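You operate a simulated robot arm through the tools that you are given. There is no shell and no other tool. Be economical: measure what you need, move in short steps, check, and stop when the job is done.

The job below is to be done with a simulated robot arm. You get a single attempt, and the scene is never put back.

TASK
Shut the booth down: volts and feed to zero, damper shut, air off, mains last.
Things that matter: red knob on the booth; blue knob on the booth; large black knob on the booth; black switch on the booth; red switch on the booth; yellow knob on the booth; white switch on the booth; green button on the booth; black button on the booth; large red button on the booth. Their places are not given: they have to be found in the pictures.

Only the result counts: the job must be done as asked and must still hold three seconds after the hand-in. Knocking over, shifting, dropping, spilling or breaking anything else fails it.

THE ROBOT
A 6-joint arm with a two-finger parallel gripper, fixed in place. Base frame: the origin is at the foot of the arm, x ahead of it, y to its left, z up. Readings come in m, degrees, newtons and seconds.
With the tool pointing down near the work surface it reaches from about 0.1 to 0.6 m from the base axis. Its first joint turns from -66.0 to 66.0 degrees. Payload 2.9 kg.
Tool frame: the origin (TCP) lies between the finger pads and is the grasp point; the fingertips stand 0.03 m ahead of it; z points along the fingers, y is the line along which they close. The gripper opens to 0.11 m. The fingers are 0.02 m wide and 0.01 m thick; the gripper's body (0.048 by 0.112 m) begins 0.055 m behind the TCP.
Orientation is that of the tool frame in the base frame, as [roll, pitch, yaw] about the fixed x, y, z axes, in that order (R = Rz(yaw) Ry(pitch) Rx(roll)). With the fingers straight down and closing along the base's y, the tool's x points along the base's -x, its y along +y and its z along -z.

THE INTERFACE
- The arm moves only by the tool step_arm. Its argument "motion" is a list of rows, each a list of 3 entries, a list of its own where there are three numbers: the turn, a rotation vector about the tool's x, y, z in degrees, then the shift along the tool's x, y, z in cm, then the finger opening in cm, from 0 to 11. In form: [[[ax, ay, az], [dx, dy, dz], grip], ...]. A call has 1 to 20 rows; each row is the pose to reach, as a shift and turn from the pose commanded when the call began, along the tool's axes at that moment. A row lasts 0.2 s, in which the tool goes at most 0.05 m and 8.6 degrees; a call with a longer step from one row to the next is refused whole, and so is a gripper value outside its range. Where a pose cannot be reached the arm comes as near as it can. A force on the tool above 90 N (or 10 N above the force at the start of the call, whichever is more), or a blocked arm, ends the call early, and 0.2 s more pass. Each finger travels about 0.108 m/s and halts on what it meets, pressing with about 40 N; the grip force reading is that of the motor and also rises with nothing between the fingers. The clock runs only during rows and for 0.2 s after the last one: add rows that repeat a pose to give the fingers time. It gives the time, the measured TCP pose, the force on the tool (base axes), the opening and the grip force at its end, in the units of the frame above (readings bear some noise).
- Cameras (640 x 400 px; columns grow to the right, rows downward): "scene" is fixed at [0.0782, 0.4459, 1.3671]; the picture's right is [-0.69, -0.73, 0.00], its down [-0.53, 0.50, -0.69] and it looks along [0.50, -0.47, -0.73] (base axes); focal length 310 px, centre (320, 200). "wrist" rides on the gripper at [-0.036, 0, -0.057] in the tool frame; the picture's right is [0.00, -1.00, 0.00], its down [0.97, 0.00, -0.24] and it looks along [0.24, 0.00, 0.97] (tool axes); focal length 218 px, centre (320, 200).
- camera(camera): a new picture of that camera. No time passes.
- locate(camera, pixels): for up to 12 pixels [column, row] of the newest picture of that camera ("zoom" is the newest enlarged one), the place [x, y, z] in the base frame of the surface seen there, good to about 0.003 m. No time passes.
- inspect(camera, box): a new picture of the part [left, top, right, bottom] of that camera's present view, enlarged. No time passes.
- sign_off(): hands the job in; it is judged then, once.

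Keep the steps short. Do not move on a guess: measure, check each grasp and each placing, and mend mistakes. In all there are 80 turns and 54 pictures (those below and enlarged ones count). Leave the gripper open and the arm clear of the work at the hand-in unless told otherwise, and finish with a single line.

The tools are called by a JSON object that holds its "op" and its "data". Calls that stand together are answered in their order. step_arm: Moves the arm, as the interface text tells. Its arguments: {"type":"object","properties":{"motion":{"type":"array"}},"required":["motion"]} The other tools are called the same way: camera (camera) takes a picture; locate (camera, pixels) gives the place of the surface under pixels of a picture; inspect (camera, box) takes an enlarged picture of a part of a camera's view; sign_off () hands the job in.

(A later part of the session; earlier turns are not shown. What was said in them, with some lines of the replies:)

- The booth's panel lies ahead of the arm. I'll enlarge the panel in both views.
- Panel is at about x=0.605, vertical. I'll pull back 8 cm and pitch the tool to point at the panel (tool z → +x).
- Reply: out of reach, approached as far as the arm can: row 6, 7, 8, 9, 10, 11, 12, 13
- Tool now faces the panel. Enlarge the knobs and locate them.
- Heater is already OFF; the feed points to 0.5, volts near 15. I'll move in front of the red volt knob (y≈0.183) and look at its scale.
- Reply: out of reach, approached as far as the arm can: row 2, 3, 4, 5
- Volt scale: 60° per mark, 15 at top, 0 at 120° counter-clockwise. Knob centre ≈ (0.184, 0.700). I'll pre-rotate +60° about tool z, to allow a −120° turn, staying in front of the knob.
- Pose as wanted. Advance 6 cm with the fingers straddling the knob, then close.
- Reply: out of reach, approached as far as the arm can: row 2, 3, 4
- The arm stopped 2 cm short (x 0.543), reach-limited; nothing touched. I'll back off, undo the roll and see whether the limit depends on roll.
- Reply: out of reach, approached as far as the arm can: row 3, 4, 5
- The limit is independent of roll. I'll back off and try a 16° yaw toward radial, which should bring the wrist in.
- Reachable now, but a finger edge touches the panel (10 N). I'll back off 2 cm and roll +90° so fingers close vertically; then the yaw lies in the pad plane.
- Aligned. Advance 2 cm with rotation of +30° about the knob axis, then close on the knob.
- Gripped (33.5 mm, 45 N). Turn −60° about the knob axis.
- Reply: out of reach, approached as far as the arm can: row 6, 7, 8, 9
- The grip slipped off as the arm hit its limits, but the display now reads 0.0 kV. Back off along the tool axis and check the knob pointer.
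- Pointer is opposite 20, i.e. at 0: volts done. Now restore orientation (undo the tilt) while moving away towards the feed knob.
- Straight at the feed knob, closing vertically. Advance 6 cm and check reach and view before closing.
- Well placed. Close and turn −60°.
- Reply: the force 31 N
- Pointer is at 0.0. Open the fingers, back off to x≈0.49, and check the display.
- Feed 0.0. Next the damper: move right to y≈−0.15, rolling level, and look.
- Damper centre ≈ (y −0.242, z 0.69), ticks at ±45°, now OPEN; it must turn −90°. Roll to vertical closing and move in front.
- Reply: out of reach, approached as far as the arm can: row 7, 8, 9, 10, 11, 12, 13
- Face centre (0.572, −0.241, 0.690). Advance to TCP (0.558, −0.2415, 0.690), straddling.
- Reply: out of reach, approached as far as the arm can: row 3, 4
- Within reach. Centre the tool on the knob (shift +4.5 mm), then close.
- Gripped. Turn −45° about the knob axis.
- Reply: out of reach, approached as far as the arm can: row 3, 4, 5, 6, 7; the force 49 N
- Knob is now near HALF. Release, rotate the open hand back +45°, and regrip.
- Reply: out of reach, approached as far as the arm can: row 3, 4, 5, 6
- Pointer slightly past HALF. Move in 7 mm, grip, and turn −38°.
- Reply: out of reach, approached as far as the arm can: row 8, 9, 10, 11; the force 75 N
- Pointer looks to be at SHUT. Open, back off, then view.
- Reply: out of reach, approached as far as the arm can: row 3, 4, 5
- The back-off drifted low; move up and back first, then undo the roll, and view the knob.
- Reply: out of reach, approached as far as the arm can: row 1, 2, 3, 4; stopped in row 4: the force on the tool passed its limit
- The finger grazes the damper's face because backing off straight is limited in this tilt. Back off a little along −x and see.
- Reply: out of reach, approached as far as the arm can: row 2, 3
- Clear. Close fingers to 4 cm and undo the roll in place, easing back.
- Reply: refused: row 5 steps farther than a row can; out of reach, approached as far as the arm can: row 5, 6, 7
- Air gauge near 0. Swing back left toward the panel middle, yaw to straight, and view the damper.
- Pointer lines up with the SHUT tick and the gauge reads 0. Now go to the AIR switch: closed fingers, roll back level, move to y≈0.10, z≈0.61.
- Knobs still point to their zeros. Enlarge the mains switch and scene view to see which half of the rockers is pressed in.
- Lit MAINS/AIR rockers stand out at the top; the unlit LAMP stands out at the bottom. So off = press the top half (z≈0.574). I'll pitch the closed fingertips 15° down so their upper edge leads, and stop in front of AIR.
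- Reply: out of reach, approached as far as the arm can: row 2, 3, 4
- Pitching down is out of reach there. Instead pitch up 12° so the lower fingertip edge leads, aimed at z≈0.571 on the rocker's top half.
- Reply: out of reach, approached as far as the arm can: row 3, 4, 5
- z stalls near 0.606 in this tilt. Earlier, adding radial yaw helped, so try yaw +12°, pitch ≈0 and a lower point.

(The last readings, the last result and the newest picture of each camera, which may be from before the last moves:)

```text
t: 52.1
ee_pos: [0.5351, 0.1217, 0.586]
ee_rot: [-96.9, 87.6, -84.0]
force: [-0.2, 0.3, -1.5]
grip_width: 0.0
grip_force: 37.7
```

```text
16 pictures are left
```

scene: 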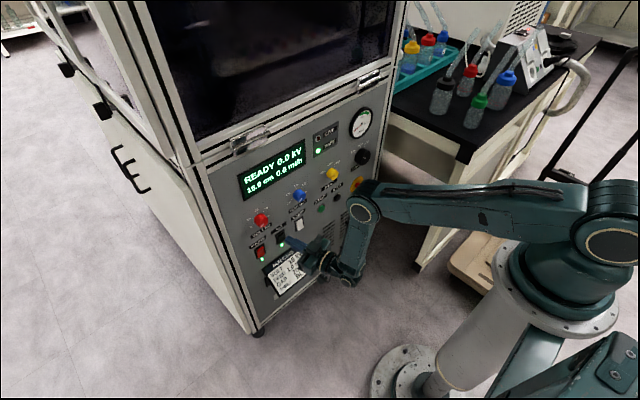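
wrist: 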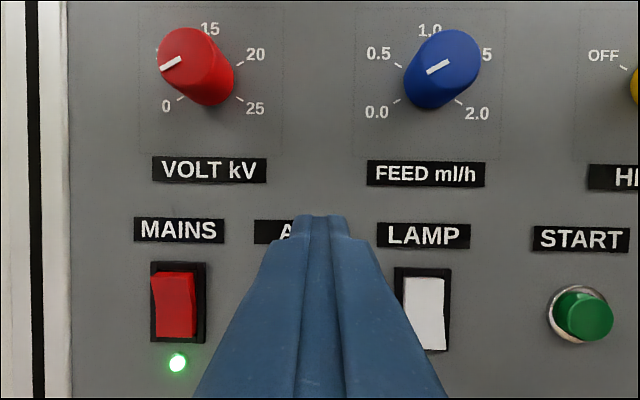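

Reached. The elbow appears near the emergency stop in the scene; check its clearance.

{"op": "locate", "data": {"camera": "scene", "pixels": [[362, 208], [350, 200], [357, 185], [380, 190], [347, 265], [310, 240]]}}

```text
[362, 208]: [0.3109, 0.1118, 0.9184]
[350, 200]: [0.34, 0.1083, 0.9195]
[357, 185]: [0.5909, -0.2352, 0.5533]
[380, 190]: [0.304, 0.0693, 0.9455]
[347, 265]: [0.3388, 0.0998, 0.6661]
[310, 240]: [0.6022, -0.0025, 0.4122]
```

Elbow is well clear (x 0.31). Line up on AIR's top half (z≈0.572) and press gently to x≈0.566.

{"op": "step_arm", "data": {"motion": [[[0, 0, 0], [1.42, -0.9, 0.5], 0], [[0, 0, 0], [1.42, -0.9, 1.62], 0], [[0, 0, 0], [1.42, -1.05, 2.3], 0], [[0, 0, 0], [1.42, -1.12, 2.6], 0], [[0, 0, 0], [1.42, -1.19, 2.89], 0], [[0, 0, 0], [1.42, -1.19, 2.89], 0]]}}

{"op": "camera", "data": {"camera": "wrist"}}

```text
t: 53.5
ee_pos: [0.5634, 0.117, 0.5711]
ee_rot: [-95.8, 87.6, -83.0]
force: [-0.3, 0.5, -0.6]
grip_width: 0.0
grip_force: 38.0
out of reach, approached as far as the arm can: row 4, 5, 6
```

```text
15 pictures are left
```

wrist: 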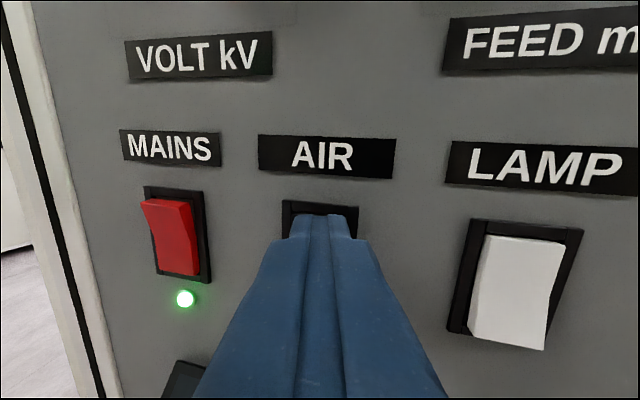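

Check the AIR LED in the scene view.

{"op": "inspect", "data": {"camera": "scene", "box": [230, 190, 330, 280]}}

```text
4.44 times, centred on (280, 235) of scene
```

zoom: 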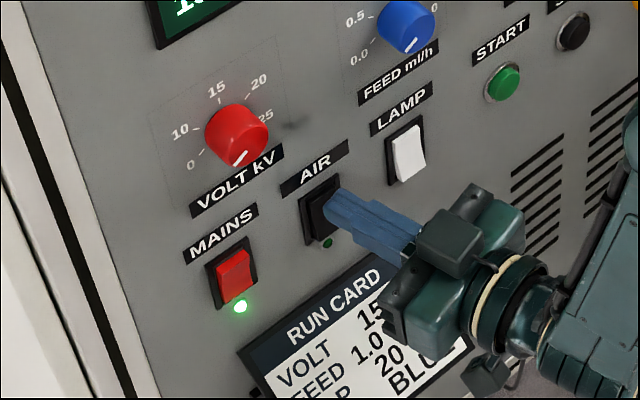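

AIR LED is off. Retreat, then shift to MAINS with more yaw (≈24°), stopping short.

{"op": "step_arm", "data": {"motion": [[[0, 0, 0], [0, 0, -3], 0], [[-5, 0, 0], [-0.05, 2.5, -3], 0], [[-11, 0, 0], [-0.1, 5, -2.5], 0], [[-11, 0, 0], [-0.1, 6.88, -1.87], 0], [[-11, 0, 0], [-0.1, 6.88, -1.87], 0]]}}

{"op": "camera", "data": {"camera": "wrist"}}

```text
t: 54.7
ee_pos: [0.5216, 0.1808, 0.5852]
ee_rot: [-105.9, 87.5, -82.0]
force: [-0.5, 0.2, 1.1]
grip_width: 0.0
grip_force: 37.4
out of reach, approached as far as the arm can: row 3, 4, 5
```

```text
13 pictures are left
```

wrist: 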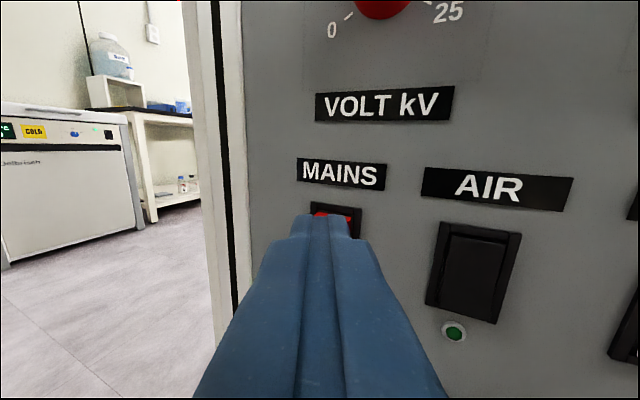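

AIR is off in this view too. z is limited to 0.585 here; add 10° yaw and try (0.54, 0.18, 0.573).

{"op": "step_arm", "data": {"motion": [[[-5, 0, 0], [0, -0.3, 0], 0], [[-10, 0, 0], [0, -0.6, 0.5], 0], [[-10, 0, 0], [0.6, -0.85, 1.2], 0], [[-10, 0, 0], [1.2, -0.85, 1.64], 0], [[-10, 0, 0], [1.2, -0.85, 1.64], 0]]}}

```text
t: 55.9
ee_pos: [0.4951, 0.1733, 0.5987]
ee_rot: [-113.6, 87.7, -79.8]
force: [-0.1, 0.6, 0.7]
grip_width: 0.0
grip_force: 38.0
out of reach, approached as far as the arm can: row 1, 2, 3, 4, 5
```

More yaw is worse. Return to radial yaw ≈18° and pitch up 15°, then try to go low.

{"op": "step_arm", "data": {"motion": [[[6, 0, 0], [0, 0, 0], 0], [[11, -5, 0], [0, -0.5, 0.5], 0], [[16, -10, 0], [0.5, -1, 1], 0], [[16, -15, 0], [1.5, -1.5, 2], 0], [[16, -15, 0], [2.7, -1.8, 3], 0], [[16, -15, 0], [2.7, -1.8, 3], 0]]}}

```text
t: 57.3
ee_pos: [0.5283, 0.1731, 0.6012]
ee_rot: [-1.1, 75.7, 16.9]
force: [-0.3, -0.9, 0.3]
grip_width: 0.0
grip_force: 38.2
out of reach, approached as far as the arm can: row 4, 5, 6
```

Pitch-up raises the floor. Try pitch-down 12° at radial yaw instead.

{"op": "step_arm", "data": {"motion": [[[0, 8, 0], [0, 0, -1], 0], [[0, 16, 0], [0.7, 0, -1], 0], [[0, 24, 0], [1.7, 0.1, -0.5], 0], [[0, 26.5, 0], [3, 0.28, 0.07], 0], [[0, 26.5, 0], [3, 0.28, 0.07], 0]]}}

```text
t: 58.5
ee_pos: [0.532, 0.1773, 0.5723]
ee_rot: [-178.9, 78.1, -160.3]
force: [0.3, -0.8, -0.2]
grip_width: 0.0
grip_force: 37.6
```

Reachable. Advance onto MAINS' upper half to TCP (0.563, 0.192, 0.570).

{"op": "step_arm", "data": {"motion": [[[0, 0, 0], [-0.2, 0.15, 1.4], 0], [[0, 0, 0], [-0.35, 0.25, 2.5], 0], [[0, 0, 0], [-0.42, 0.3, 3], 0], [[0, 0, 0], [-0.47, 0.35, 3.39], 0], [[0, 0, 0], [-0.47, 0.35, 3.39], 0]]}}

{"op": "inspect", "data": {"camera": "scene", "box": [230, 190, 330, 280]}}

```text
t: 59.7
ee_pos: [0.563, 0.1931, 0.5682]
ee_rot: [-178.3, 77.9, -160.4]
force: [-46.9, -16.7, 29.3]
grip_width: 0.0
grip_force: 37.7
```

```text
4.44 times, centred on (280, 235) of scene
```

zoom: 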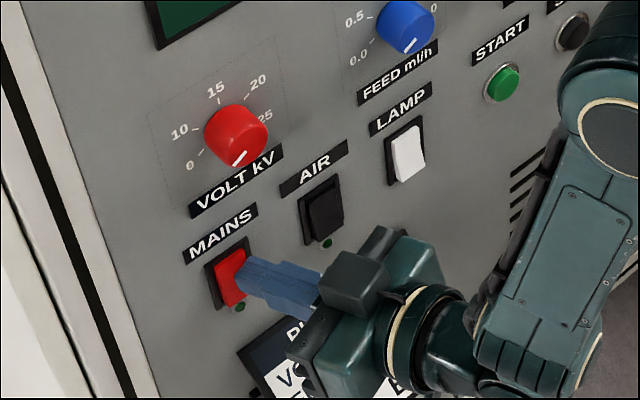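

MAINS LED and display are off. Retreat along the tool, swing toward the middle, open the gripper, and check everything.

{"op": "step_arm", "data": {"motion": [[[0, 0, 0], [0, 0, -2], 0], [[0, 0, 0], [-1, -1, -5], 0], [[0, 0, 0], [-2.5, -3, -6], 2], [[0, 0, 0], [-4, -5, -6], 5], [[0, 0, 0], [-5, -7, -6], 8], [[0, 0, 0], [-5, -7, -6], 11], [[0, 0, 0], [-5, -7, -6], 11]]}}

{"op": "inspect", "data": {"camera": "scene", "box": [220, 100, 400, 280]}}

{"op": "camera", "data": {"camera": "wrist"}}

```text
t: 61.3
ee_pos: [0.5236, 0.1449, 0.6397]
ee_rot: [-178.3, 78.0, -160.6]
force: [0.5, -0.1, -0.1]
grip_width: 0.1097
grip_force: 0.0
out of reach, approached as far as the arm can: row 3, 4, 5, 6, 7
```

```text
2.22 times, centred on (310, 190) of scene
```

zoom: 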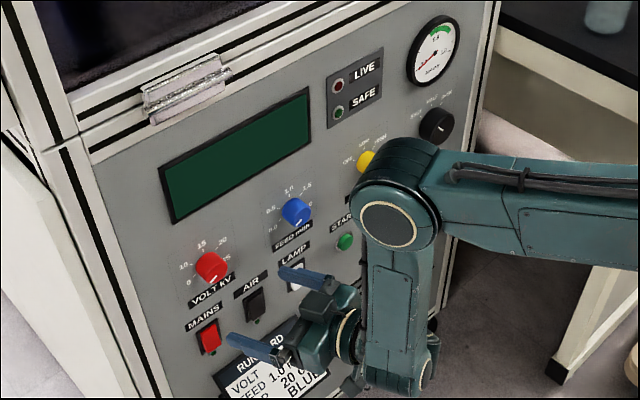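

```text
10 pictures are left
```

wrist: 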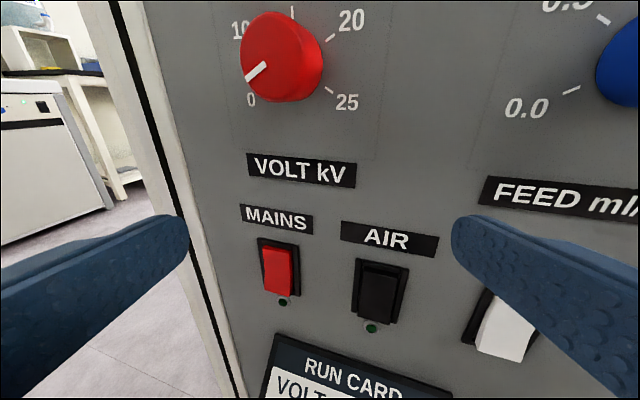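

All lamps are out. Last check: back off a bit more and enlarge the damper.

{"op": "step_arm", "data": {"motion": [[[0, -6, 0], [-1, -2, 0], 11], [[0, -12, 0], [-2, -5, -1], 11], [[0, -12, 0], [-3, -8, -3], 11], [[0, -12, 0], [-3, -8, -3], 11]]}}

{"op": "inspect", "data": {"camera": "scene", "box": [330, 95, 390, 175]}}

{"op": "inspect", "data": {"camera": "scene", "box": [230, 170, 340, 270]}}

```text
t: 62.3
ee_pos: [0.5244, 0.0624, 0.6753]
ee_rot: [-112.4, 89.7, -94.4]
force: [-0.3, -0.4, -0.3]
grip_width: 0.11
grip_force: 0.1
out of reach, approached as far as the arm can: row 1, 2
```

```text
5.00 times, centred on (360, 135) of scene
```

zoom: 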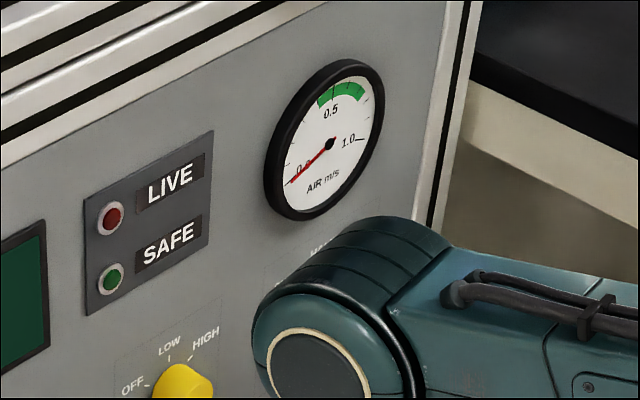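

```text
4.00 times, centred on (285, 220) of scene
```

zoom: 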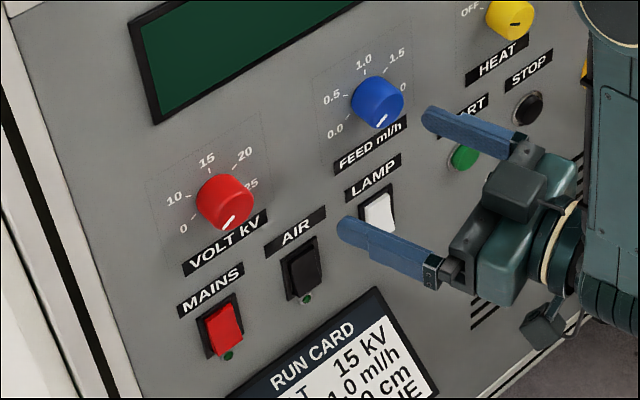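

Volts and feed are at 0, the damper is at SHUT, AIR and MAINS are off, and the hand is open and clear. Handing in.

{"op": "sign_off", "data": {}}

```text
The job is handed in.
```

The booth is shut down: volts and feed at zero, damper shut, air off, mains switched off last.
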